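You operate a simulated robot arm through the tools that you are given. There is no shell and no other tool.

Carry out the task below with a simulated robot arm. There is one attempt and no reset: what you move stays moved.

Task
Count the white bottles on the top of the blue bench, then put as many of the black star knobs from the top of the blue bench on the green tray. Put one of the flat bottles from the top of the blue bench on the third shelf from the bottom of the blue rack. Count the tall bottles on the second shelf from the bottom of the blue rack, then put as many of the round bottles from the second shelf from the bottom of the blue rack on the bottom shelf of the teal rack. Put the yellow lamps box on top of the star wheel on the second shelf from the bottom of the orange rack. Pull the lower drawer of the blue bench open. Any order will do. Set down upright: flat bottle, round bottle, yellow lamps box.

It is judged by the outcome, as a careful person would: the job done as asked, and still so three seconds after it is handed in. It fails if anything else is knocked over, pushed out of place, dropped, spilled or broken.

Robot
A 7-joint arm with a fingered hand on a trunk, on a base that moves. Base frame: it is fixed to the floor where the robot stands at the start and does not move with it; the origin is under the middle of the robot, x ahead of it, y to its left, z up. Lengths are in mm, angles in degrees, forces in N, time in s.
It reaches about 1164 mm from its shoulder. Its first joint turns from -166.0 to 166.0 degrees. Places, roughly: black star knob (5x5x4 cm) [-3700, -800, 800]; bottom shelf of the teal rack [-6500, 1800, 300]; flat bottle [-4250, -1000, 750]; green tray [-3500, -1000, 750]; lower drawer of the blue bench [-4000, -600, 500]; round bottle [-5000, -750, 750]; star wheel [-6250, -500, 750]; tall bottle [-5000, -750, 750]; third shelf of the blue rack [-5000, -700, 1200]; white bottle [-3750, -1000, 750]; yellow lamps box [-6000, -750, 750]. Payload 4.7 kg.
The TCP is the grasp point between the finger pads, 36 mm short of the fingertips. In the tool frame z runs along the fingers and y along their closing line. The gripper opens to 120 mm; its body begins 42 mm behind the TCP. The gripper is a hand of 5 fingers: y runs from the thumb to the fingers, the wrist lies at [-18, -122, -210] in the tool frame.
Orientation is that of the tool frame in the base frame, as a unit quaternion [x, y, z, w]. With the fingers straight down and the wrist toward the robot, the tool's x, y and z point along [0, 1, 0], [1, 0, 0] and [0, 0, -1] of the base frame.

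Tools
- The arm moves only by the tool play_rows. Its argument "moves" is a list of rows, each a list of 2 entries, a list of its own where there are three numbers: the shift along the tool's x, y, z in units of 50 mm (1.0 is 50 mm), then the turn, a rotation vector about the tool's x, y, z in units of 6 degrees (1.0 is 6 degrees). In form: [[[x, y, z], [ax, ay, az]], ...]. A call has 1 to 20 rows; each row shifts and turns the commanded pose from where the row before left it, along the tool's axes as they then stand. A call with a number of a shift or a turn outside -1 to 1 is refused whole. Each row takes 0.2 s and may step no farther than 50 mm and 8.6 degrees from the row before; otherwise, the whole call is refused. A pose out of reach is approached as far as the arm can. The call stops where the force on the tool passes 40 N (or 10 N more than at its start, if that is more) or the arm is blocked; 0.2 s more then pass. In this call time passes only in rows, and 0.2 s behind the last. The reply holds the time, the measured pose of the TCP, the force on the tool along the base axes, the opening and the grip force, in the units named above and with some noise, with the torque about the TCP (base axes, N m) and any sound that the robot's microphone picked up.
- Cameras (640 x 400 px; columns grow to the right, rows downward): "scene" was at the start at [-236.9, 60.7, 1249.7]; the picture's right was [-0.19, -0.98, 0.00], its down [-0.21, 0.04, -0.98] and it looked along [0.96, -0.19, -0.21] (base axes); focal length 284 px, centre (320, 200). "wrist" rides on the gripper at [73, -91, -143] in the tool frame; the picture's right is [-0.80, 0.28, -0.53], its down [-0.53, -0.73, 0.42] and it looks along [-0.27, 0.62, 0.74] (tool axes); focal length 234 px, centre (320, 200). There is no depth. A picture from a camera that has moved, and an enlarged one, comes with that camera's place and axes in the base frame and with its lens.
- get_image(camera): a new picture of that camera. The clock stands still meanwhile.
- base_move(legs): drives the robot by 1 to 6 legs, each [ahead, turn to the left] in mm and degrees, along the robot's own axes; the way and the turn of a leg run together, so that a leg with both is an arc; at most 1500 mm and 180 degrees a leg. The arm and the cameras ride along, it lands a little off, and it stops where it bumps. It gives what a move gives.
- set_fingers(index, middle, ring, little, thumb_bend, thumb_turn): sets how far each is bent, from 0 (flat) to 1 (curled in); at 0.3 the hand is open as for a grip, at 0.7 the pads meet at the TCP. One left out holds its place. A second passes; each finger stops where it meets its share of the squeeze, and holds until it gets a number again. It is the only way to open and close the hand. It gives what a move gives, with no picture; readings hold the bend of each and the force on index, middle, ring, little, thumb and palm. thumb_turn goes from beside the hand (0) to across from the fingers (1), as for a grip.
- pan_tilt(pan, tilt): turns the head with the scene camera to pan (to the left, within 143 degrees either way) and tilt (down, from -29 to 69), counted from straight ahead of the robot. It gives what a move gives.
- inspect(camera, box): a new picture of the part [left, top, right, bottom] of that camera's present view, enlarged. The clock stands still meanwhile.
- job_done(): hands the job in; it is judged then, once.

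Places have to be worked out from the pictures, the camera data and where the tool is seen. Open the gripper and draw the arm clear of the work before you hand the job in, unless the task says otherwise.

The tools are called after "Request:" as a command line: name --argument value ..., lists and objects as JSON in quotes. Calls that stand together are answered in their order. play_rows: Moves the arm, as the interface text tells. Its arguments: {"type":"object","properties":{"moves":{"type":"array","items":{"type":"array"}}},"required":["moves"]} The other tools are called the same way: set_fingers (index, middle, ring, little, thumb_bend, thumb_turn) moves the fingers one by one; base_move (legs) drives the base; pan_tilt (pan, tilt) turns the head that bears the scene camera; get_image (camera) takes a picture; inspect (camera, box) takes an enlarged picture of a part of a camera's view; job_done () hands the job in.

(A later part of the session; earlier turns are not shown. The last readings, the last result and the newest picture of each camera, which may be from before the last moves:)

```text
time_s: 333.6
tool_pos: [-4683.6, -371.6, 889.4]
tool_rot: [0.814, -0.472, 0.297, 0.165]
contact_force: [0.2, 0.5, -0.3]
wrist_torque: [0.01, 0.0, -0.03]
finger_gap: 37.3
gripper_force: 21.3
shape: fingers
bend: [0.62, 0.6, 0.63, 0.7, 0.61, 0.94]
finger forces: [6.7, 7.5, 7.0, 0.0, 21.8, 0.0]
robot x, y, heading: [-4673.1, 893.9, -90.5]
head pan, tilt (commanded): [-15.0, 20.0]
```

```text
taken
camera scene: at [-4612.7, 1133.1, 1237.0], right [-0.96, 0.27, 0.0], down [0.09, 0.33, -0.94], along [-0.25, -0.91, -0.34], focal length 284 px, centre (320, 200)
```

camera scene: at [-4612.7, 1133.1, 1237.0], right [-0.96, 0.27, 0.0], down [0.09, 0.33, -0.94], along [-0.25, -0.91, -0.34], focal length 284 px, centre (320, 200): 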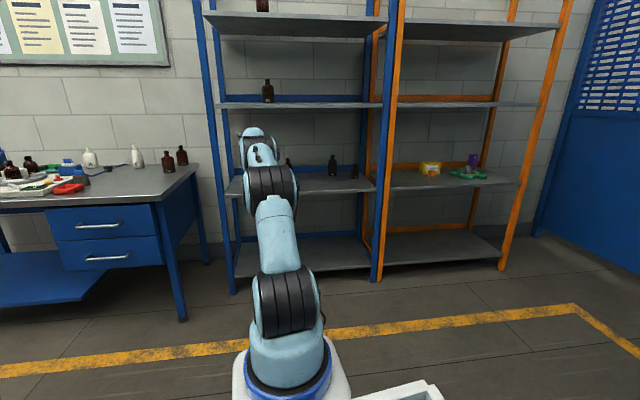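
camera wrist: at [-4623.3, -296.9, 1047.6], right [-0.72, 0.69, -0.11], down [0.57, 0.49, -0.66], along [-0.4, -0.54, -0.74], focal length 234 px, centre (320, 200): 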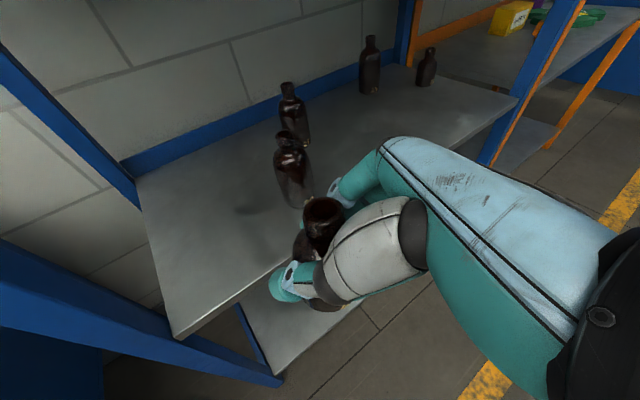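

Tall bottles are undisturbed. I'll pull the arm in, swing it back to its previous 21°-right bearing, and drive to the teal rack.

Request:
play_rows --moves '[[[-0.474, -0.444, -0.62], [0, 0, 0]], [[-0.474, -0.444, -0.62], [0, 0, 0]], [[-0.474, -0.444, -0.62], [0, 0, 0]], [[-0.474, -0.444, -0.62], [0, 0, 0]], [[-0.474, -0.444, -0.62], [0, 0, 0]], [[-0.338, 0.758, -0.29], [-0.373, 0.007, 0.448]], [[-0.338, 0.758, -0.29], [-0.373, 0.007, 0.448]], [[-0.338, 0.758, -0.29], [-0.373, 0.007, 0.448]], [[-0.338, 0.758, -0.29], [-0.373, 0.007, 0.448]], [[-0.338, 0.758, -0.29], [-0.373, 0.007, 0.448]], [[-0.338, 0.758, -0.29], [-0.373, 0.007, 0.448]]]'

Request:
base_move --legs '[[0, -112], [225, 0], [0, 21]]'

Request:
get_image --camera "scene"

Request:
get_image --camera "wrist"

```text
time_s: 336.0
tool_pos: [-4940.9, -112.7, 934.1]
tool_rot: [0.714, -0.612, 0.262, 0.216]
contact_force: [-0.1, 0.6, -0.8]
wrist_torque: [0.01, 0.01, 0.0]
finger_gap: 37.4
gripper_force: 21.3
shape: fingers
bend: [0.62, 0.6, 0.63, 0.7, 0.61, 0.94]
finger forces: [6.7, 7.2, 6.9, 0.0, 21.3, 0.0]
robot x, y, heading: [-4673.1, 894.5, -90.4]
head pan, tilt (commanded): [-15.0, 20.0]
```

```text
time_s: 343.6
tool_pos: [-5874.0, 1294.3, 934.3]
tool_rot: [-0.052, 0.939, -0.026, -0.339]
contact_force: [0.2, -1.3, -1.0]
wrist_torque: [0.0, 0.01, -0.02]
finger_gap: 37.1
gripper_force: 20.6
shape: fingers
bend: [0.62, 0.6, 0.63, 0.7, 0.61, 0.94]
finger forces: [6.5, 7.1, 7.0, 0.0, 21.3, 0.0]
robot x, y, heading: [-4879.6, 986.8, 177.2]
head pan, tilt (commanded): [-15.0, 20.0]
```

```text
taken
camera scene: at [-4639.6, 917.7, 1237.0], right [0.31, 0.95, 0.0], down [0.33, -0.1, -0.94], along [-0.89, 0.29, -0.34], focal length 284 px, centre (320, 200)
```

scene: 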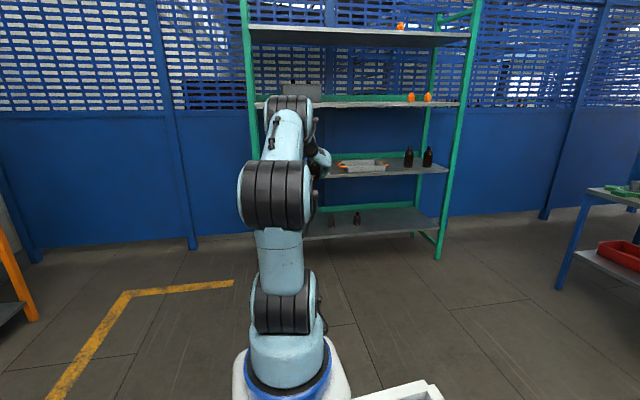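

```text
taken
camera wrist: at [-5827.2, 1210.0, 1092.4], right [0.92, 0.39, -0.11], down [0.22, -0.72, -0.66], along [-0.34, 0.58, -0.74], focal length 234 px, centre (320, 200)
```

wrist: 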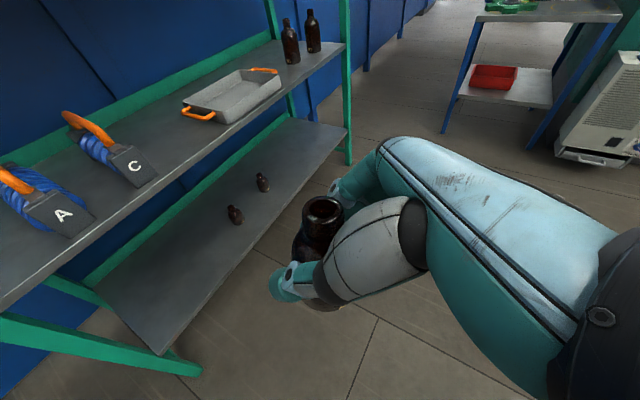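

Both placed bottles are visible. Same relative pose as before, so I repeat the extend-and-lower move, then drive in.

Request:
play_rows --moves '[[[-0.352, 0.163, 0.838], [0, 0, 0]], [[-0.352, 0.163, 0.838], [0, 0, 0]], [[-0.352, 0.163, 0.838], [0, 0, 0]], [[-0.352, 0.163, 0.838], [0, 0, 0]], [[-0.352, 0.163, 0.838], [0, 0, 0]], [[-0.352, 0.163, 0.838], [0, 0, 0]], [[-0.352, 0.163, 0.838], [0, 0, 0]], [[-0.352, 0.163, 0.838], [0, 0, 0]], [[-0.352, 0.163, 0.838], [0, 0, 0]], [[-0.352, 0.163, 0.838], [0, 0, 0]], [[-0.352, 0.163, 0.838], [0, 0, 0]], [[-0.352, 0.163, 0.838], [0, 0, 0]]]'

Request:
base_move --legs '[[470, 0]]'

Request:
get_image --camera "wrist"

Request:
get_image --camera "scene"

```text
time_s: 346.2
tool_pos: [-6042.3, 1367.3, 412.6]
tool_rot: [-0.053, 0.939, -0.025, -0.34]
contact_force: [-0.9, 0.9, 0.0]
wrist_torque: [-0.02, -0.14, 0.0]
finger_gap: 37.0
gripper_force: 20.5
shape: fingers
bend: [0.63, 0.61, 0.63, 0.7, 0.61, 0.94]
finger forces: [6.4, 6.7, 7.0, 0.0, 21.1, 0.0]
robot x, y, heading: [-4878.9, 984.3, 177.5]
head pan, tilt (commanded): [-15.0, 20.0]
```

```text
time_s: 348.9
tool_pos: [-6502.6, 1388.1, 412.2]
tool_rot: [-0.053, 0.939, -0.026, -0.338]
contact_force: [-0.7, 0.2, -1.5]
wrist_torque: [0.02, 0.0, -0.05]
finger_gap: 36.7
gripper_force: 20.4
shape: fingers
bend: [0.63, 0.61, 0.63, 0.7, 0.61, 0.94]
finger forces: [6.3, 6.7, 6.8, 0.0, 21.1, 0.0]
robot x, y, heading: [-5339.5, 1012.1, 177.4]
head pan, tilt (commanded): [-15.0, 20.0]
```

```text
taken
camera wrist: at [-6456.6, 1303.2, 570.0], right [0.91, 0.39, -0.11], down [0.22, -0.72, -0.66], along [-0.34, 0.58, -0.74], focal length 234 px, centre (320, 200)
```

wrist: 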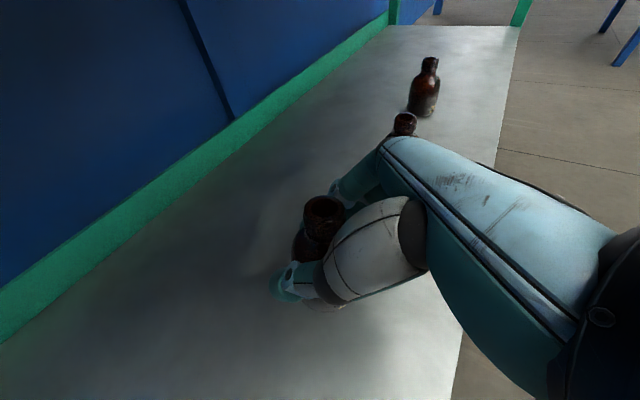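

```text
taken
camera scene: at [-5101.0, 940.1, 1237.0], right [0.3, 0.95, 0.0], down [0.33, -0.1, -0.94], along [-0.9, 0.29, -0.34], focal length 284 px, centre (320, 200)
```

scene: 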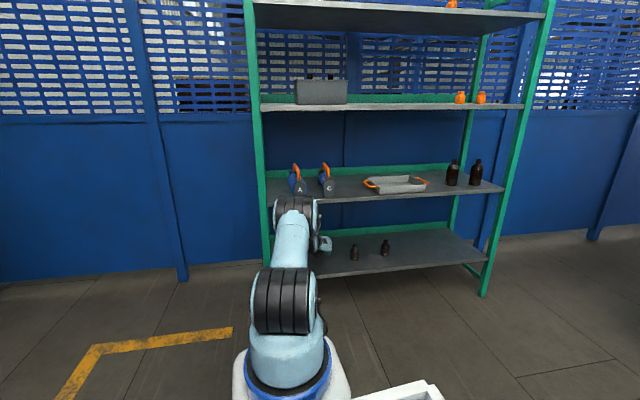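

In position over the shelf, next to bottle 20 with enough gap. Lowering to contact.

Request:
play_rows --moves '[[[-0.288, 0.005, 0.346], [0, 0, 0]], [[-0.23, 0.004, 0.277], [0, 0, 0]]]'

Request:
play_rows --moves '[[[-0.064, 0.001, 0.077], [0, 0, 0]]]'

Request:
play_rows --moves '[[[-0.05, 0.001, 0.06], [0, 0, 0]]]'

```text
time_s: 349.5
tool_pos: [-6502.3, 1388.2, 370.7]
tool_rot: [-0.053, 0.939, -0.025, -0.339]
contact_force: [0.0, -0.3, -0.2]
wrist_torque: [-0.01, -0.06, -0.02]
finger_gap: 37.0
gripper_force: 20.4
shape: fingers
bend: [0.63, 0.61, 0.63, 0.7, 0.61, 0.94]
finger forces: [6.2, 6.8, 6.8, 0.1, 21.1, 0.0]
robot x, y, heading: [-5342.7, 1009.1, 177.2]
head pan, tilt (commanded): [-15.0, 20.0]
```

```text
time_s: 349.9
tool_pos: [-6503.0, 1388.6, 367.4]
tool_rot: [-0.054, 0.939, -0.026, -0.338]
contact_force: [0.2, -0.3, -0.9]
wrist_torque: [0.03, -0.02, -0.02]
finger_gap: 37.0
gripper_force: 20.5
shape: fingers
bend: [0.63, 0.61, 0.63, 0.7, 0.61, 0.94]
finger forces: [6.3, 6.8, 6.8, 0.1, 21.1, 0.0]
robot x, y, heading: [-5337.0, 1007.8, 177.4]
head pan, tilt (commanded): [-15.0, 20.0]
```

```text
time_s: 350.3
tool_pos: [-6503.3, 1387.7, 363.0]
tool_rot: [-0.053, 0.939, -0.026, -0.338]
contact_force: [0.9, 0.2, 0.5]
wrist_torque: [-0.02, 0.0, 0.02]
finger_gap: 37.0
gripper_force: 21.2
shape: fingers
bend: [0.63, 0.61, 0.63, 0.7, 0.61, 0.94]
finger forces: [6.4, 6.8, 6.9, 0.0, 21.5, 0.1]
robot x, y, heading: [-5338.1, 1006.8, 177.2]
head pan, tilt (commanded): [-15.0, 20.0]
```

Just about touching. Two more small steps, then release.

Request:
play_rows --moves '[[[-0.04, 0.001, 0.048], [0, 0, 0]]]'

Request:
play_rows --moves '[[[-0.03, 0.001, 0.036], [0, 0, 0]]]'

```text
time_s: 350.7
tool_pos: [-6504.1, 1388.5, 362.6]
tool_rot: [-0.054, 0.938, -0.025, -0.341]
contact_force: [0.5, -0.6, 10.3]
wrist_torque: [0.09, -0.03, 0.0]
finger_gap: 36.8
gripper_force: 22.7
shape: fingers
bend: [0.63, 0.61, 0.63, 0.7, 0.61, 0.93]
finger forces: [6.9, 6.9, 7.9, 0.0, 23.4, 0.1]
robot x, y, heading: [-5338.2, 1009.1, 177.2]
head pan, tilt (commanded): [-15.0, 20.0]
```

```text
time_s: 351.1
tool_pos: [-6504.7, 1389.0, 361.0]
tool_rot: [-0.053, 0.938, -0.025, -0.341]
contact_force: [1.4, 0.7, 17.9]
wrist_torque: [0.21, -0.05, 0.01]
finger_gap: 37.0
gripper_force: 23.5
shape: fingers
bend: [0.63, 0.61, 0.63, 0.7, 0.61, 0.93]
finger forces: [7.2, 7.3, 8.8, 0.0, 24.8, 0.0]
robot x, y, heading: [-5340.3, 1007.5, 177.1]
head pan, tilt (commanded): [-15.0, 20.0]
```

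The bottle is seated (18 N). Releasing in two stages.

Request:
set_fingers --index 0.57 --middle 0.55 --ring 0.57 --little 0.65 --thumb_bend 0.55

Request:
set_fingers --index 0.35 --middle 0.35 --ring 0.35 --little 0.35 --thumb_bend 0.35

Request:
get_image --camera "wrist"

```text
time_s: 352.1
tool_pos: [-6503.8, 1386.8, 356.8]
tool_rot: [-0.054, 0.939, -0.025, -0.338]
contact_force: [-0.6, -0.4, 0.1]
wrist_torque: [-0.04, 0.0, 0.03]
finger_gap: 48.1
gripper_force: 1.0
shape: fingers
bend: [0.56, 0.54, 0.55, 0.65, 0.54, 0.97]
finger forces: [0.0, 0.9, 0.6, 0.1, 1.2, 0.0]
robot x, y, heading: [-5339.4, 1005.7, 177.2]
head pan, tilt (commanded): [-15.0, 20.0]
```

```text
time_s: 353.1
tool_pos: [-6502.0, 1387.6, 356.8]
tool_rot: [-0.054, 0.939, -0.026, -0.338]
contact_force: [0.1, -0.1, 0.7]
wrist_torque: [-0.01, 0.02, -0.04]
finger_gap: 107.2
gripper_force: 0.0
shape: fingers
bend: [0.35, 0.35, 0.35, 0.35, 0.35, 0.97]
finger forces: [0.0, 0.0, 0.0, 0.1, 0.1, 0.0]
robot x, y, heading: [-5336.7, 1009.8, 177.2]
head pan, tilt (commanded): [-15.0, 20.0]
```

```text
taken
camera wrist: at [-6456.7, 1302.9, 514.9], right [0.91, 0.39, -0.11], down [0.22, -0.72, -0.66], along [-0.34, 0.58, -0.74], focal length 234 px, centre (320, 200)
```

wrist: 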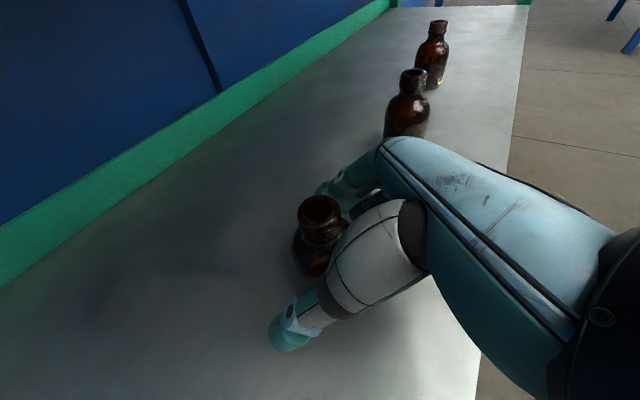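

All three bottles are now standing on the shelf. Backing straight out.

Request:
base_move --legs '[[-450, 0]]'

Request:
get_image --camera "wrist"

Request:
pan_tilt --pan -20 --tilt 20

Request:
get_image --camera "scene"

```text
time_s: 355.9
tool_pos: [-6051.2, 1362.4, 358.8]
tool_rot: [-0.055, 0.939, -0.027, -0.339]
contact_force: [-0.1, 0.0, 1.0]
wrist_torque: [-0.02, 0.0, -0.06]
finger_gap: 107.5
gripper_force: 0.0
shape: fingers
bend: [0.35, 0.35, 0.35, 0.35, 0.35, 0.97]
finger forces: [0.0, 0.0, 0.0, 0.0, 0.0, 0.0]
robot x, y, heading: [-4884.0, 990.6, 177.6]
head pan, tilt (commanded): [-15.0, 20.0]
```

```text
taken
camera wrist: at [-6004.0, 1277.2, 515.0], right [0.91, 0.39, -0.11], down [0.23, -0.72, -0.66], along [-0.34, 0.57, -0.74], focal length 234 px, centre (320, 200)
```

wrist: 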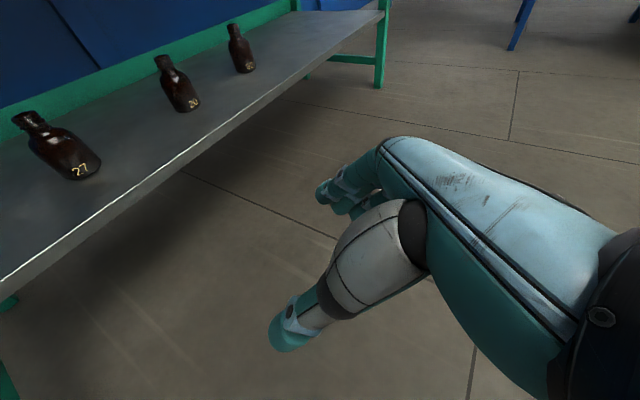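

```text
time_s: 356.5
tool_pos: [-6050.7, 1361.8, 357.0]
tool_rot: [-0.055, 0.939, -0.027, -0.338]
contact_force: [0.0, -0.1, -0.3]
wrist_torque: [0.0, 0.01, 0.03]
finger_gap: 107.2
gripper_force: 0.0
shape: fingers
bend: [0.35, 0.35, 0.35, 0.35, 0.35, 0.97]
finger forces: [0.1, 0.0, 0.0, 0.0, 0.1, 0.0]
robot x, y, heading: [-4884.9, 988.3, 177.6]
head pan, tilt (commanded): [-20.0, 20.0]
```

```text
taken
camera scene: at [-4643.8, 928.4, 1237.0], right [0.38, 0.92, 0.0], down [0.32, -0.13, -0.94], along [-0.87, 0.36, -0.34], focal length 284 px, centre (320, 200)
```

scene: 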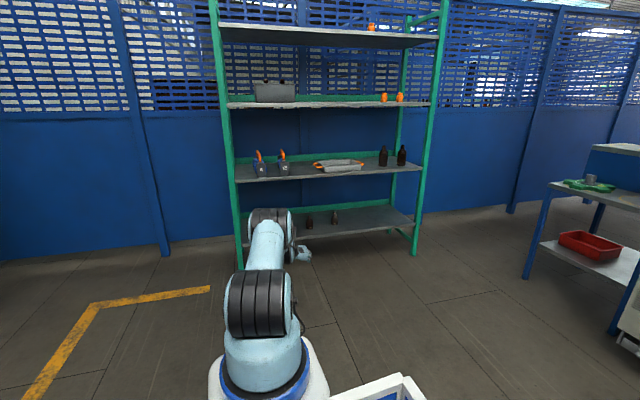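

All three round bottles (27, 20, 32) stand upright on the teal rack's bottom shelf. Next: the lamps box. I'll raise the arm and drive to view the orange rack.

Request:
play_rows --moves '[[[0.32, -0.191, -0.865], [0, 0, 0]], [[0.32, -0.191, -0.865], [0, 0, 0]], [[0.32, -0.191, -0.865], [0, 0, 0]], [[0.32, -0.191, -0.865], [0, 0, 0]], [[0.32, -0.191, -0.865], [0, 0, 0]], [[0.32, -0.191, -0.865], [0, 0, 0]], [[0.32, -0.191, -0.865], [0, 0, 0]], [[0.32, -0.191, -0.865], [0, 0, 0]], [[0.32, -0.191, -0.865], [0, 0, 0]], [[0.32, -0.191, -0.865], [0, 0, 0]], [[0.32, -0.191, -0.865], [0, 0, 0]], [[0.32, -0.191, -0.865], [0, 0, 0]], [[0.32, -0.191, -0.865], [0, 0, 0]]]'

Request:
base_move --legs '[[0, 20], [900, 0], [0, 68]]'

Request:
pan_tilt --pan -5 --tilt 20

Request:
get_image --camera "scene"

Request:
get_image --camera "wrist"

```text
time_s: 359.3
tool_pos: [-5837.9, 1267.9, 921.4]
tool_rot: [-0.055, 0.94, -0.027, -0.337]
contact_force: [-0.1, 0.5, -1.3]
wrist_torque: [0.02, 0.1, 0.0]
finger_gap: 107.4
gripper_force: 0.1
shape: fingers
bend: [0.35, 0.35, 0.35, 0.35, 0.35, 0.98]
finger forces: [0.1, 0.0, 0.1, 0.0, 0.0, 0.0]
robot x, y, heading: [-4885.2, 990.3, 177.9]
head pan, tilt (commanded): [-20.0, 20.0]
```

```text
time_s: 368.1
tool_pos: [-6044.7, -229.0, 924.2]
tool_rot: [0.696, -0.633, 0.255, 0.225]
contact_force: [-0.1, -0.2, 0.4]
wrist_torque: [0.06, 0.04, -0.02]
finger_gap: 107.6
gripper_force: 0.1
shape: fingers
bend: [0.35, 0.35, 0.35, 0.35, 0.35, 0.98]
finger forces: [0.0, 0.1, 0.0, 0.0, 0.0, 0.0]
robot x, y, heading: [-5740.6, 719.2, -93.9]
head pan, tilt (commanded): [-20.0, 20.0]
```

```text
time_s: 368.9
tool_pos: [-6045.7, -229.0, 924.1]
tool_rot: [0.696, -0.633, 0.256, 0.224]
contact_force: [-0.7, 0.6, 0.7]
wrist_torque: [0.03, 0.01, -0.01]
finger_gap: 107.3
gripper_force: 0.0
shape: fingers
bend: [0.35, 0.35, 0.35, 0.35, 0.35, 0.98]
finger forces: [0.1, 0.0, 0.1, 0.0, 0.0, 0.0]
robot x, y, heading: [-5743.7, 719.7, -93.5]
head pan, tilt (commanded): [-5.0, 20.0]
```

```text
taken
camera scene: at [-5654.1, 947.4, 1237.0], right [-0.99, 0.15, 0.0], down [0.05, 0.34, -0.94], along [-0.14, -0.93, -0.34], focal length 284 px, centre (320, 200)
```

scene: 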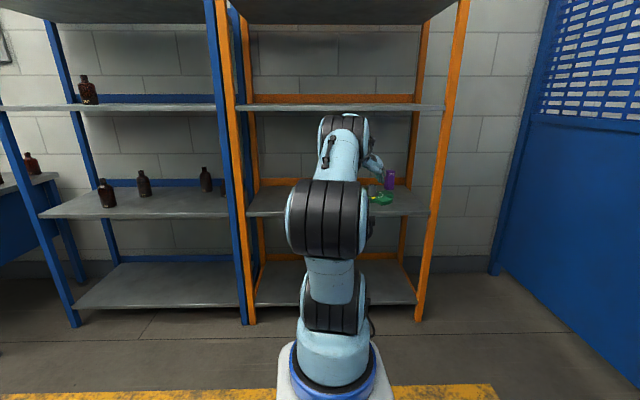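

```text
taken
camera wrist: at [-5959.6, -185.2, 1081.4], right [-0.37, 0.92, -0.11], down [0.72, 0.21, -0.66], along [-0.58, -0.33, -0.74], focal length 234 px, centre (320, 200)
```

wrist: 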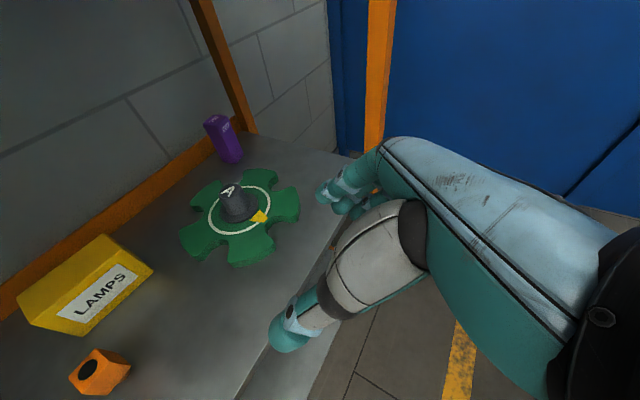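

An excellent view: lamps box, orange knob, star wheel with hub, and purple container. Zooming for exact geometry.

Request:
inspect --camera "wrist" --box '[0, 100, 320, 400]'

Request:
inspect --camera "wrist" --box '[160, 100, 320, 280]'

```text
1.33 times, centred on (160, 250) of wrist
camera zoom: at [-5959.6, -185.2, 1081.4], right [-0.37, 0.92, -0.11], down [0.72, 0.21, -0.66], along [-0.58, -0.33, -0.74], focal length 312 px, centre (533, 133)
```

zoom: 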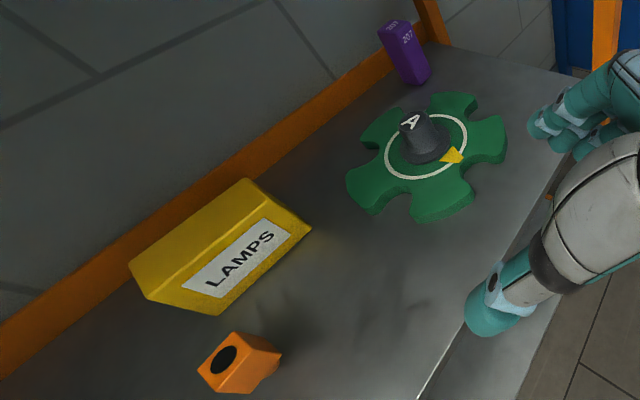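

```text
2.22 times, centred on (240, 190) of wrist
camera zoom: at [-5959.6, -185.2, 1081.4], right [-0.37, 0.92, -0.11], down [0.72, 0.21, -0.66], along [-0.58, -0.33, -0.74], focal length 520 px, centre (498, 222)
```

zoom: 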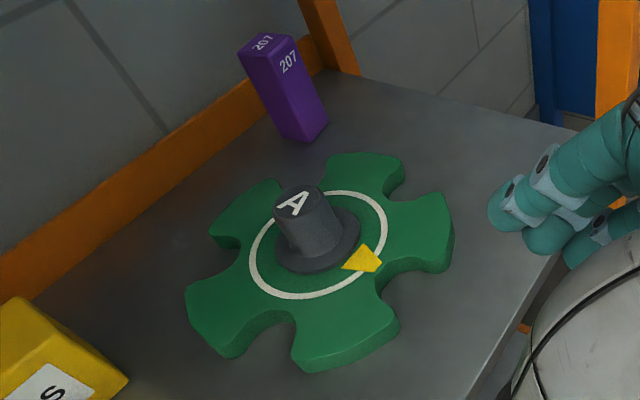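

Box: about 120 mm wide (along the shelf), ~75–90 deep, bottom at z≈708, front face at y≈-594; hub top at about (-6198,-515,752). I'll grip it top-down across its depth, so I back off and turn the hand fingers-down with the thumb toward the aisle.

Request:
base_move --legs '[[-200, 0]]'

Request:
play_rows --moves '[[[0, 0, 0], [0, -0.5, -0.86]], [[0, 0, 0], [0, -0.5, -0.86]], [[0, 0, 0], [0, -0.5, -0.86]], [[0, 0, 0], [0, -0.5, -0.86]], [[0, 0, 0], [0, -0.5, -0.86]], [[0, 0, 0], [0, -0.5, -0.86]], [[0, 0, 0], [0, -0.5, -0.86]], [[0, 0, 0], [0, -0.5, -0.86]], [[0, 0, 0], [0, -0.5, -0.86]], [[0, 0, 0], [0, -0.5, -0.86]], [[0, 0, 0], [0, -0.5, -0.86]], [[0, 0, 0], [0, -0.5, -0.86]], [[0, 0, 0], [0, -0.5, -0.86]], [[0, 0, 0], [0, -0.5, -0.86]], [[0, 0, 0], [0, -0.5, -0.86]]]'

Request:
play_rows --moves '[[[0, 0, 0], [0, 0.93, 0]], [[0, 0, 0], [0, 0.93, 0]], [[0, 0, 0], [0, 0.93, 0]], [[0, 0, 0], [0, 0.93, 0]], [[0, 0, 0], [1, 0, 0]], [[0, 0, 0], [1, 0, 0]]]'

Request:
get_image --camera "scene"

Request:
get_image --camera "wrist"

```text
time_s: 370.5
tool_pos: [-6030.9, -25.4, 925.7]
tool_rot: [0.696, -0.633, 0.255, 0.223]
contact_force: [0.1, -0.7, -0.3]
wrist_torque: [0.04, 0.01, -0.01]
finger_gap: 107.5
gripper_force: 0.1
shape: fingers
bend: [0.35, 0.35, 0.35, 0.35, 0.35, 0.98]
finger forces: [0.0, 0.0, 0.1, 0.0, 0.0, 0.0]
robot x, y, heading: [-5726.5, 920.9, -93.6]
head pan, tilt (commanded): [-5.0, 20.0]
```

```text
time_s: 373.7
tool_pos: [-6030.9, -26.2, 924.5]
tool_rot: [0.97, -0.105, -0.201, 0.091]
contact_force: [-1.0, 0.2, 0.5]
wrist_torque: [-0.03, -0.02, 0.03]
finger_gap: 107.5
gripper_force: 0.1
shape: fingers
bend: [0.35, 0.35, 0.35, 0.35, 0.35, 0.98]
finger forces: [0.0, 0.0, 0.0, 0.0, 0.1, 0.0]
robot x, y, heading: [-5729.1, 922.7, -93.9]
head pan, tilt (commanded): [-5.0, 20.0]
```

```text
time_s: 375.1
tool_pos: [-6031.8, -25.3, 923.8]
tool_rot: [0.996, -0.087, -0.001, 0.005]
contact_force: [-0.5, 0.3, 1.4]
wrist_torque: [0.0, -0.02, -0.01]
finger_gap: 107.8
gripper_force: 0.0
shape: fingers
bend: [0.35, 0.35, 0.35, 0.35, 0.35, 0.98]
finger forces: [0.0, 0.1, 0.0, 0.0, 0.0, 0.1]
robot x, y, heading: [-5726.0, 922.5, -93.9]
head pan, tilt (commanded): [-5.0, 20.0]
```

```text
taken
camera scene: at [-5640.5, 1151.3, 1237.0], right [-0.99, 0.15, 0.0], down [0.05, 0.34, -0.94], along [-0.14, -0.93, -0.34], focal length 284 px, centre (320, 200)
```

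scene: 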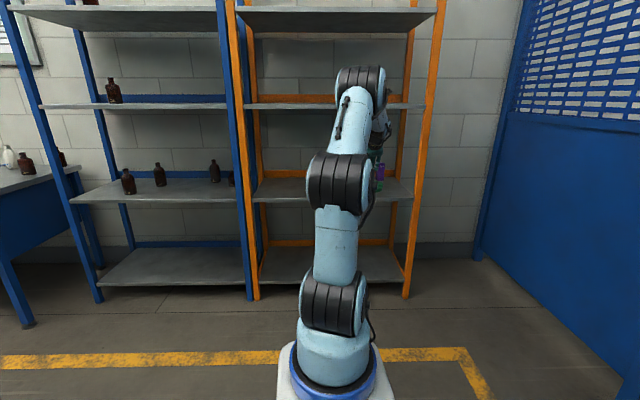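

```text
taken
camera wrist: at [-5943.7, 53.1, 1066.1], right [-0.84, -0.13, 0.53], down [-0.4, 0.81, -0.43], along [-0.37, -0.57, -0.73], focal length 234 px, centre (320, 200)
```

wrist: 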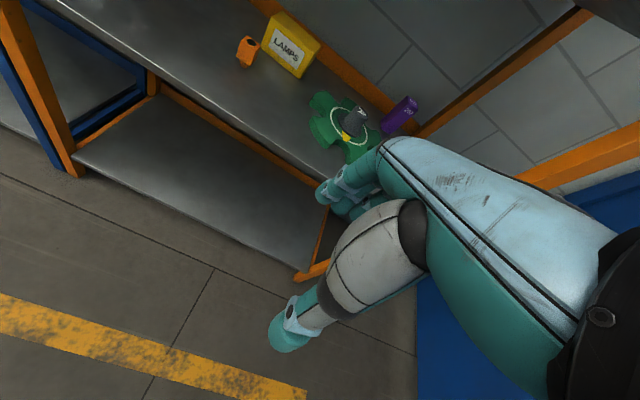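

The hand now points straight down with the closing line across the box depth. I'll zoom at the box from this angle to refine its size.

Request:
inspect --camera "wrist" --box '[220, 0, 440, 160]'

Request:
inspect --camera "scene" --box '[230, 100, 430, 240]'

```text
2.50 times, centred on (330, 80) of wrist
camera zoom: at [-5943.7, 53.1, 1066.1], right [-0.84, -0.13, 0.53], down [-0.4, 0.81, -0.43], along [-0.37, -0.57, -0.73], focal length 585 px, centre (295, 500)
```

zoom: 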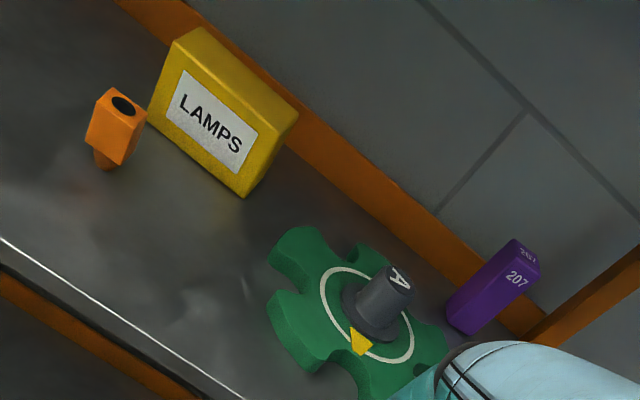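

```text
2.86 times, centred on (330, 170) of scene
camera zoom: at [-5640.5, 1151.3, 1237.0], right [-0.99, 0.15, 0.0], down [0.05, 0.34, -0.94], along [-0.14, -0.93, -0.34], focal length 812 px, centre (291, 286)
```

zoom: 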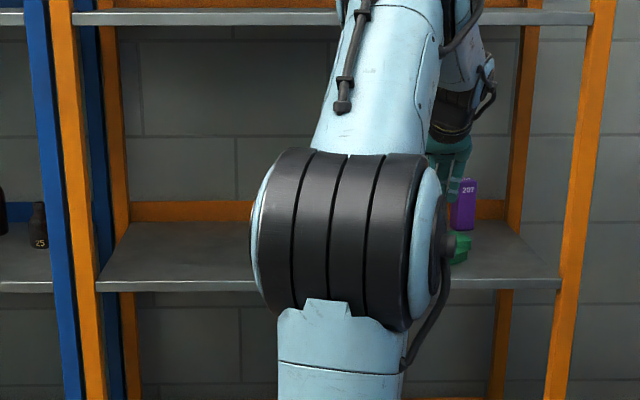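

The box measures ≈125×68×77 mm, centre near (-5947,-629). I'll stretch the arm toward it at z≈860 outside the rack first, then drive in so the forearm stays low.

Request:
play_rows --moves '[[[0.512, 0.64, 0.213], [0, 0, 0]], [[0.512, 0.64, 0.213], [0, 0, 0]], [[0.512, 0.64, 0.213], [0, 0, 0]], [[0.512, 0.64, 0.213], [0, 0, 0]], [[0.512, 0.64, 0.213], [0, 0, 0]], [[0.512, 0.64, 0.213], [0, 0, 0]]]'

Request:
get_image --camera "scene"

Request:
get_image --camera "wrist"

```text
time_s: 376.5
tool_pos: [-5914.9, -242.7, 863.1]
tool_rot: [0.996, -0.087, 0.0, 0.006]
contact_force: [-0.8, 0.2, 2.0]
wrist_torque: [0.04, -0.05, -0.04]
finger_gap: 107.8
gripper_force: 0.1
shape: fingers
bend: [0.35, 0.35, 0.35, 0.35, 0.35, 0.98]
finger forces: [0.0, 0.0, 0.0, 0.0, 0.0, 0.0]
robot x, y, heading: [-5727.2, 917.6, -93.6]
head pan, tilt (commanded): [-5.0, 20.0]
```

```text
taken
camera scene: at [-5640.5, 1151.4, 1236.9], right [-0.99, 0.15, 0.0], down [0.05, 0.34, -0.94], along [-0.14, -0.93, -0.34], focal length 284 px, centre (320, 200)
```

scene: 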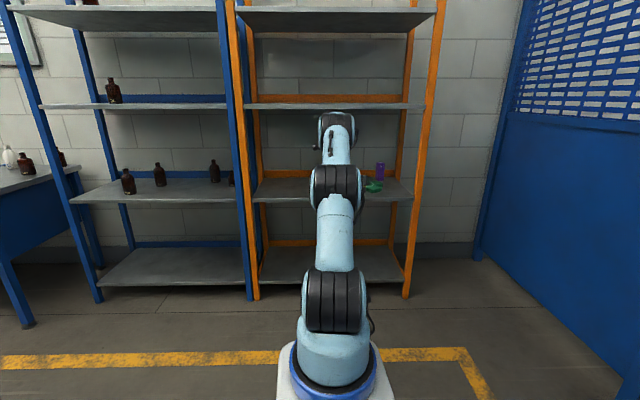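

```text
taken
camera wrist: at [-5827.2, -163.6, 1004.8], right [-0.84, -0.13, 0.53], down [-0.4, 0.81, -0.43], along [-0.37, -0.57, -0.73], focal length 234 px, centre (320, 200)
```

wrist: 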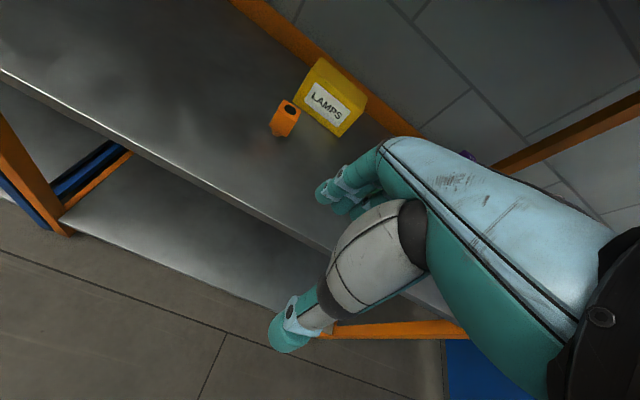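

The elbow is still a bit high for passing under the third shelf. I'll extend ~45 mm further (flattening the arm), then check again.

Request:
play_rows --moves '[[[-0.013, 0.449, 0.12], [0, 0, 0]], [[-0.013, 0.449, 0.12], [0, 0, 0]]]'

Request:
get_image --camera "scene"

```text
time_s: 377.1
tool_pos: [-5921.7, -287.3, 849.9]
tool_rot: [0.996, -0.086, 0.0, 0.005]
contact_force: [-0.4, 1.4, 0.5]
wrist_torque: [0.03, 0.0, 0.0]
finger_gap: 107.8
gripper_force: 0.0
shape: fingers
bend: [0.35, 0.35, 0.35, 0.35, 0.35, 0.98]
finger forces: [0.0, 0.0, 0.0, 0.0, 0.0, 0.1]
robot x, y, heading: [-5725.2, 920.9, -93.5]
head pan, tilt (commanded): [-5.0, 20.0]
```

```text
taken
camera scene: at [-5640.5, 1151.3, 1236.9], right [-0.99, 0.15, 0.0], down [0.05, 0.34, -0.94], along [-0.14, -0.93, -0.34], focal length 284 px, centre (320, 200)
```

scene: 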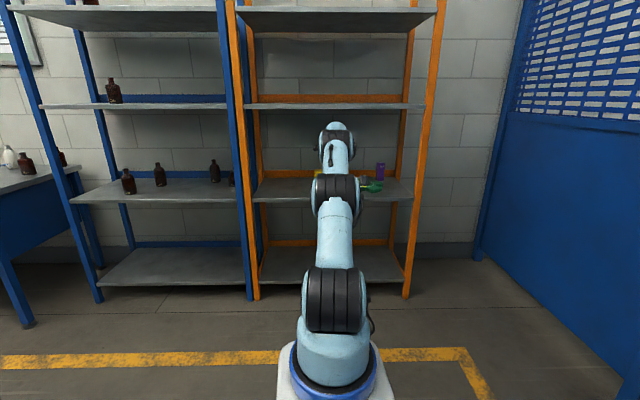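

The elbow now lies just below the third shelf level. Driving 340 mm in so the hand comes above the box.

Request:
base_move --legs '[[200, 0]]'

Request:
get_image --camera "scene"

Request:
get_image --camera "wrist"

```text
time_s: 378.7
tool_pos: [-5933.0, -483.6, 849.5]
tool_rot: [0.996, -0.085, 0.0, 0.005]
contact_force: [0.2, 0.5, 0.2]
wrist_torque: [0.01, 0.01, -0.02]
finger_gap: 107.6
gripper_force: 0.1
shape: fingers
bend: [0.35, 0.35, 0.35, 0.35, 0.35, 0.98]
finger forces: [0.0, 0.0, 0.0, 0.0, 0.1, 0.0]
robot x, y, heading: [-5741.8, 722.8, -93.5]
head pan, tilt (commanded): [-5.0, 20.0]
```

```text
taken
camera scene: at [-5653.8, 954.9, 1237.0], right [-0.99, 0.15, 0.0], down [0.05, 0.34, -0.94], along [-0.14, -0.93, -0.34], focal length 284 px, centre (320, 200)
```

scene: 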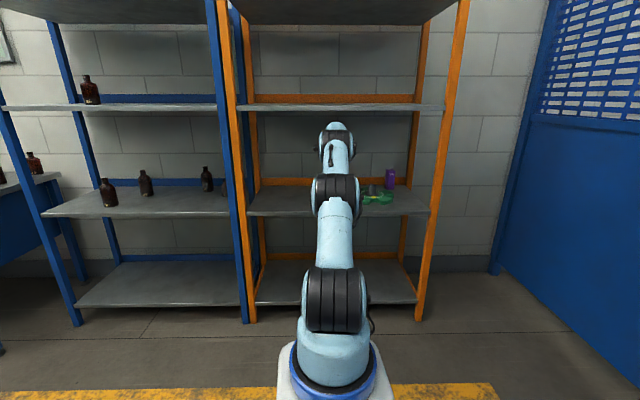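

```text
taken
camera wrist: at [-5845.2, -404.7, 991.5], right [-0.84, -0.13, 0.53], down [-0.4, 0.81, -0.43], along [-0.37, -0.57, -0.73], focal length 234 px, centre (320, 200)
```

wrist: 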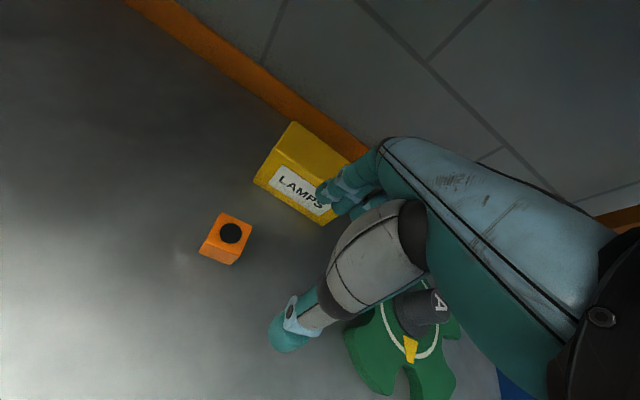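

The box centre refines to (-5946,-626). I'll lower 8 mm and drive the remaining 140 mm.

Request:
play_rows --moves '[[[0, 0, 0.16], [0, 0, 0]]]'

Request:
base_move --legs '[[140, 0]]'

Request:
get_image --camera "wrist"

Request:
inspect --camera "scene" --box '[220, 80, 460, 240]'

```text
time_s: 379.1
tool_pos: [-5933.2, -484.0, 841.5]
tool_rot: [0.996, -0.084, 0.0, 0.005]
contact_force: [0.2, -0.8, -0.6]
wrist_torque: [-0.02, 0.03, 0.01]
finger_gap: 107.5
gripper_force: 0.0
shape: fingers
bend: [0.35, 0.35, 0.35, 0.35, 0.35, 0.98]
finger forces: [0.1, 0.0, 0.1, 0.0, 0.0, 0.0]
robot x, y, heading: [-5740.9, 722.3, -93.6]
head pan, tilt (commanded): [-5.0, 20.0]
```

```text
time_s: 380.4
tool_pos: [-5943.2, -625.7, 842.7]
tool_rot: [0.996, -0.086, 0.0, 0.005]
contact_force: [-0.1, -0.3, -0.9]
wrist_torque: [0.0, 0.02, 0.01]
finger_gap: 107.5
gripper_force: 0.1
shape: fingers
bend: [0.35, 0.35, 0.35, 0.35, 0.35, 0.98]
finger forces: [0.0, 0.1, 0.0, 0.0, 0.0, 0.0]
robot x, y, heading: [-5750.0, 580.5, -93.9]
head pan, tilt (commanded): [-5.0, 20.0]
```

```text
taken
camera wrist: at [-5856.1, -547.4, 983.7], right [-0.84, -0.13, 0.53], down [-0.4, 0.81, -0.43], along [-0.37, -0.57, -0.73], focal length 234 px, centre (320, 200)
```

wrist: 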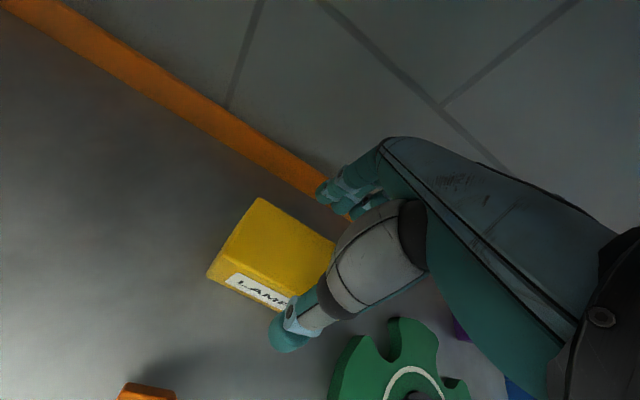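

```text
2.50 times, centred on (340, 160) of scene
camera zoom: at [-5662.7, 812.2, 1237.0], right [-0.99, 0.15, 0.0], down [0.05, 0.34, -0.94], along [-0.14, -0.93, -0.34], focal length 711 px, centre (270, 300)
```

zoom: 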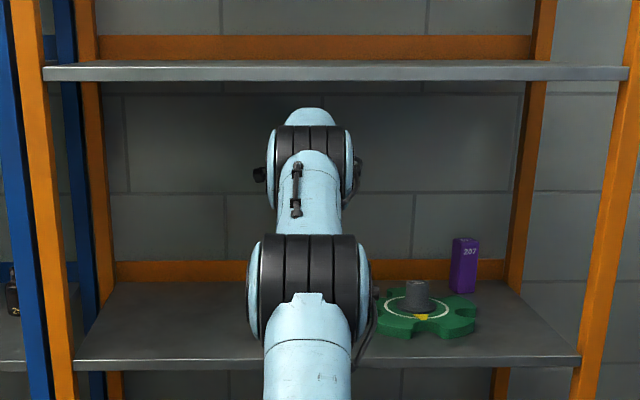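

The hand is centred over the box (TCP (-5943,-626), box centre ≈(-5943,-622)). Descending to z≈760 around it.

Request:
play_rows --moves '[[[0, 0, 0.6], [0, 0, 0]], [[0, 0, 0.6], [0, 0, 0]], [[0, 0, 0.4], [0, 0, 0]]]'

Request:
get_image --camera "wrist"

```text
time_s: 381.2
tool_pos: [-5945.1, -627.3, 762.1]
tool_rot: [0.996, -0.085, -0.001, 0.005]
contact_force: [-0.5, -1.1, 0.5]
wrist_torque: [0.01, 0.03, -0.04]
finger_gap: 107.8
gripper_force: 0.0
shape: fingers
bend: [0.35, 0.35, 0.35, 0.35, 0.35, 0.98]
finger forces: [0.4, 0.0, 0.0, 0.0, 0.0, 0.0]
robot x, y, heading: [-5751.5, 582.3, -93.8]
head pan, tilt (commanded): [-5.0, 20.0]
```

```text
taken
camera wrist: at [-5856.4, -548.5, 904.7], right [-0.84, -0.13, 0.53], down [-0.4, 0.81, -0.43], along [-0.37, -0.57, -0.73], focal length 234 px, centre (320, 200)
```

wrist: 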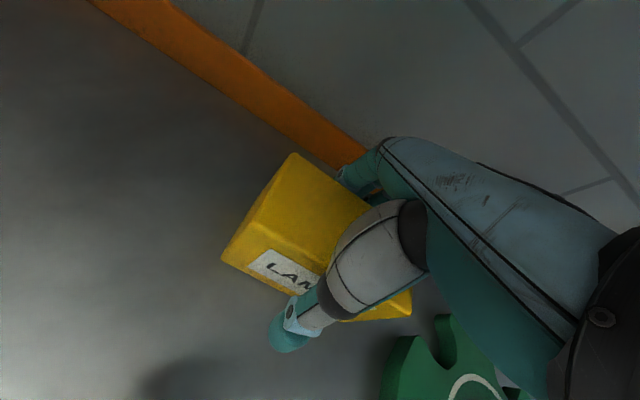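

Thumb is in front and fingers behind the box. Closing the hand.

Request:
set_fingers --index 0.7 --middle 0.7 --ring 0.7 --little 0.7 --thumb_bend 0.7

Request:
get_image --camera "wrist"

```text
time_s: 382.2
tool_pos: [-5943.8, -628.1, 762.8]
tool_rot: [0.996, -0.086, -0.001, 0.006]
contact_force: [0.0, -2.2, 2.0]
wrist_torque: [-0.14, 0.32, 0.12]
finger_gap: 68.2
gripper_force: 34.6
shape: fingers
bend: [0.5, 0.57, 0.58, 0.59, 0.57, 0.93]
finger forces: [10.0, 7.8, 7.9, 9.9, 34.0, 0.0]
robot x, y, heading: [-5749.2, 579.1, -93.9]
head pan, tilt (commanded): [-5.0, 20.0]
```

```text
taken
camera wrist: at [-5856.4, -548.6, 904.9], right [-0.84, -0.13, 0.53], down [-0.4, 0.81, -0.43], along [-0.37, -0.57, -0.73], focal length 234 px, centre (320, 200)
```

wrist: 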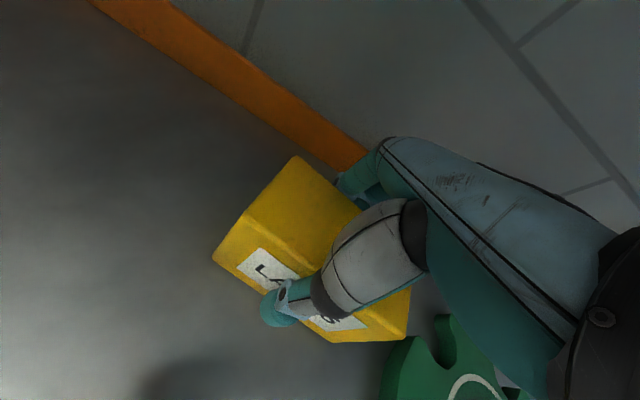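

Firm grip with all fingers (34 N). I'll lift 60 mm and look.

Request:
play_rows --moves '[[[0, 0, -0.4], [0, 0, 0]], [[0, 0, -0.5], [0, 0, 0]], [[0, 0, -0.4], [0, 0, 0]]]'

Request:
get_image --camera "wrist"

Request:
inspect --camera "scene" --box '[220, 80, 460, 240]'

```text
time_s: 383.0
tool_pos: [-5941.7, -626.4, 827.0]
tool_rot: [0.996, -0.085, 0.0, 0.004]
contact_force: [-0.2, -0.1, -1.8]
wrist_torque: [-0.01, -0.05, 0.03]
finger_gap: 68.6
gripper_force: 34.1
shape: fingers
bend: [0.5, 0.57, 0.59, 0.6, 0.57, 0.92]
finger forces: [10.4, 7.5, 7.2, 8.9, 34.0, 0.0]
robot x, y, heading: [-5751.5, 581.9, -93.8]
head pan, tilt (commanded): [-5.0, 20.0]
```

```text
taken
camera wrist: at [-5855.2, -547.8, 969.1], right [-0.84, -0.13, 0.53], down [-0.4, 0.81, -0.43], along [-0.37, -0.57, -0.73], focal length 234 px, centre (320, 200)
```

wrist: 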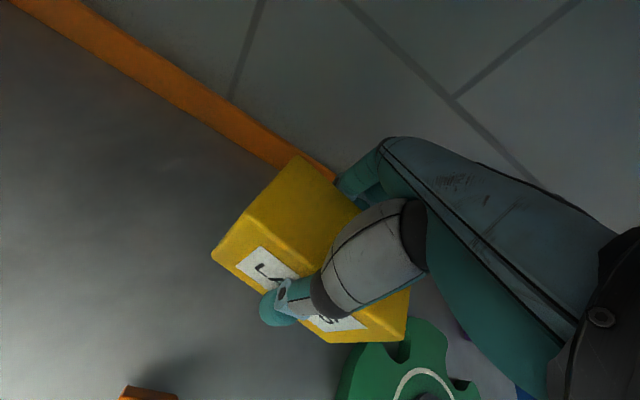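

```text
2.50 times, centred on (340, 160) of scene
camera zoom: at [-5662.7, 812.1, 1237.0], right [-0.99, 0.15, 0.0], down [0.05, 0.34, -0.94], along [-0.14, -0.93, -0.34], focal length 711 px, centre (270, 300)
```

zoom: 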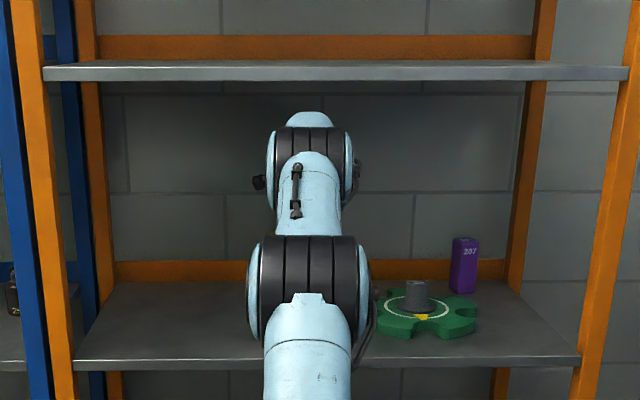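

The box is held; its centre sits ~11 mm toward the aisle from the TCP. The wheel's hub centre is about (-6158,-475) with its top at z≈785. I'll raise the box to z≈872, back the base 40 mm, and shift the arm over the hub.

Request:
play_rows --moves '[[[0, 0, -0.45], [0, 0, 0]], [[0, 0, -0.45], [0, 0, 0]]]'

Request:
base_move --legs '[[-45, 0]]'

Request:
inspect --camera "scene" --box '[220, 80, 460, 240]'

```text
time_s: 383.6
tool_pos: [-5943.2, -624.0, 870.0]
tool_rot: [0.996, -0.085, -0.001, 0.005]
contact_force: [0.3, 0.2, -2.7]
wrist_torque: [0.01, -0.05, 0.02]
finger_gap: 68.5
gripper_force: 34.3
shape: fingers
bend: [0.5, 0.57, 0.59, 0.6, 0.57, 0.92]
finger forces: [10.3, 7.6, 7.2, 8.8, 34.0, 0.0]
robot x, y, heading: [-5752.8, 583.6, -94.0]
head pan, tilt (commanded): [-5.0, 20.0]
```

```text
time_s: 384.5
tool_pos: [-5940.8, -579.0, 872.2]
tool_rot: [0.996, -0.086, 0.0, 0.005]
contact_force: [-0.7, -0.2, -1.8]
wrist_torque: [-0.04, -0.02, 0.01]
finger_gap: 68.8
gripper_force: 34.4
shape: fingers
bend: [0.5, 0.57, 0.59, 0.6, 0.57, 0.92]
finger forces: [10.4, 7.5, 7.4, 8.8, 34.0, 0.1]
robot x, y, heading: [-5750.8, 623.2, -93.6]
head pan, tilt (commanded): [-5.0, 20.0]
```

```text
2.50 times, centred on (340, 160) of scene
camera zoom: at [-5659.7, 857.0, 1237.0], right [-0.99, 0.15, 0.0], down [0.05, 0.34, -0.94], along [-0.14, -0.93, -0.34], focal length 711 px, centre (270, 300)
```

zoom: 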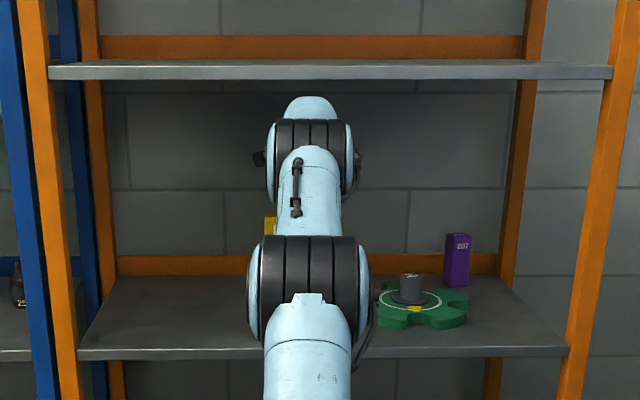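

Clear. Shifting the arm toward the hub in two stages.

Request:
play_rows --moves '[[[-0.779, -0.179, 0], [0, 0, 0]], [[-0.779, -0.179, 0], [0, 0, 0]], [[-0.779, -0.179, 0], [0, 0, 0]], [[-0.779, -0.179, 0], [0, 0, 0]]]'

Request:
get_image --camera "wrist"

Request:
inspect --camera "scene" --box '[240, 80, 480, 240]'

```text
time_s: 385.5
tool_pos: [-6087.5, -517.6, 871.8]
tool_rot: [0.996, -0.086, -0.001, 0.005]
contact_force: [0.5, -0.3, -2.5]
wrist_torque: [0.02, 0.08, 0.0]
finger_gap: 68.6
gripper_force: 33.3
shape: fingers
bend: [0.5, 0.57, 0.59, 0.6, 0.57, 0.92]
finger forces: [10.5, 7.6, 7.2, 8.6, 33.7, 0.1]
robot x, y, heading: [-5747.6, 626.4, -93.4]
head pan, tilt (commanded): [-5.0, 20.0]
```

```text
taken
camera wrist: at [-5999.6, -438.7, 1014.1], right [-0.84, -0.13, 0.53], down [-0.4, 0.81, -0.43], along [-0.37, -0.57, -0.73], focal length 234 px, centre (320, 200)
```

wrist: 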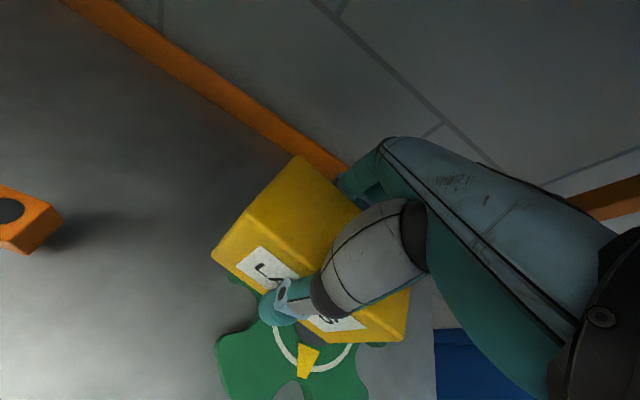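

```text
2.50 times, centred on (360, 160) of scene
camera zoom: at [-5659.7, 856.9, 1237.0], right [-0.99, 0.15, 0.0], down [0.05, 0.34, -0.94], along [-0.14, -0.93, -0.34], focal length 711 px, centre (220, 300)
```

zoom: 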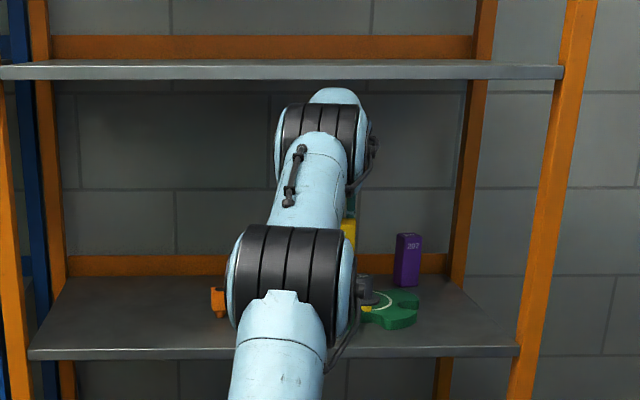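

The close view shows the wheel's ring under the box; fitting it puts the hub centre at about (-6163,-489), and the box centre is at TCP+(4,10). I'll shift the remaining ~81 mm to bring the box centre over the hub.

Request:
play_rows --moves '[[[-0.815, -0.047, 0], [0, 0, 0]], [[-0.815, -0.047, 0], [0, 0, 0]]]'

Request:
get_image --camera "wrist"

Request:
inspect --camera "scene" --box '[280, 100, 440, 220]'

```text
time_s: 386.1
tool_pos: [-6166.9, -499.6, 870.5]
tool_rot: [0.996, -0.086, 0.0, 0.005]
contact_force: [1.7, -1.0, -1.9]
wrist_torque: [0.02, 0.12, -0.02]
finger_gap: 68.3
gripper_force: 33.2
shape: fingers
bend: [0.5, 0.57, 0.59, 0.6, 0.57, 0.92]
finger forces: [10.4, 7.5, 7.2, 8.6, 33.5, 0.0]
robot x, y, heading: [-5748.9, 628.8, -93.6]
head pan, tilt (commanded): [-5.0, 20.0]
```

```text
taken
camera wrist: at [-6079.2, -420.5, 1013.6], right [-0.84, -0.13, 0.53], down [-0.4, 0.81, -0.43], along [-0.37, -0.57, -0.73], focal length 234 px, centre (320, 200)
```

wrist: 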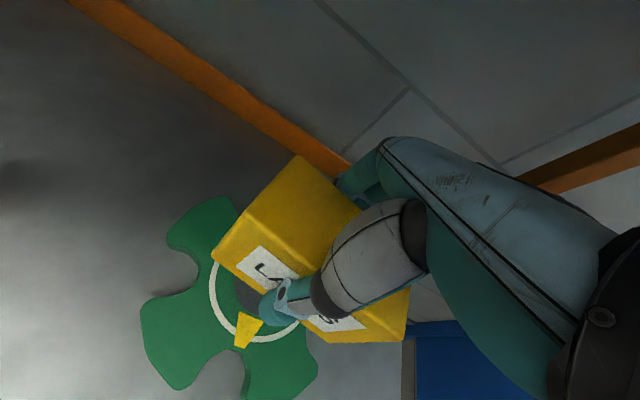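

```text
3.33 times, centred on (360, 160) of scene
camera zoom: at [-5659.8, 857.1, 1237.0], right [-0.99, 0.15, 0.0], down [0.05, 0.34, -0.94], along [-0.14, -0.93, -0.34], focal length 948 px, centre (187, 333)
```

zoom: 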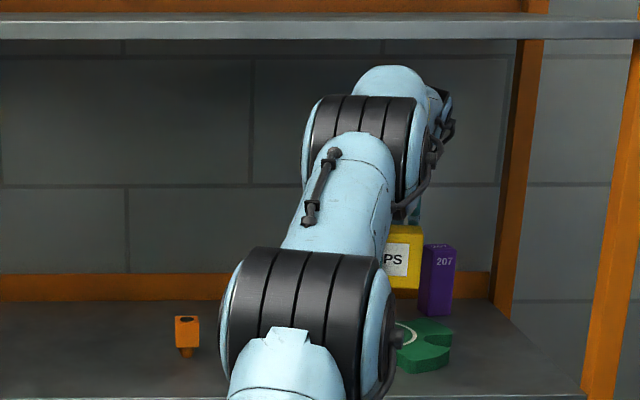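

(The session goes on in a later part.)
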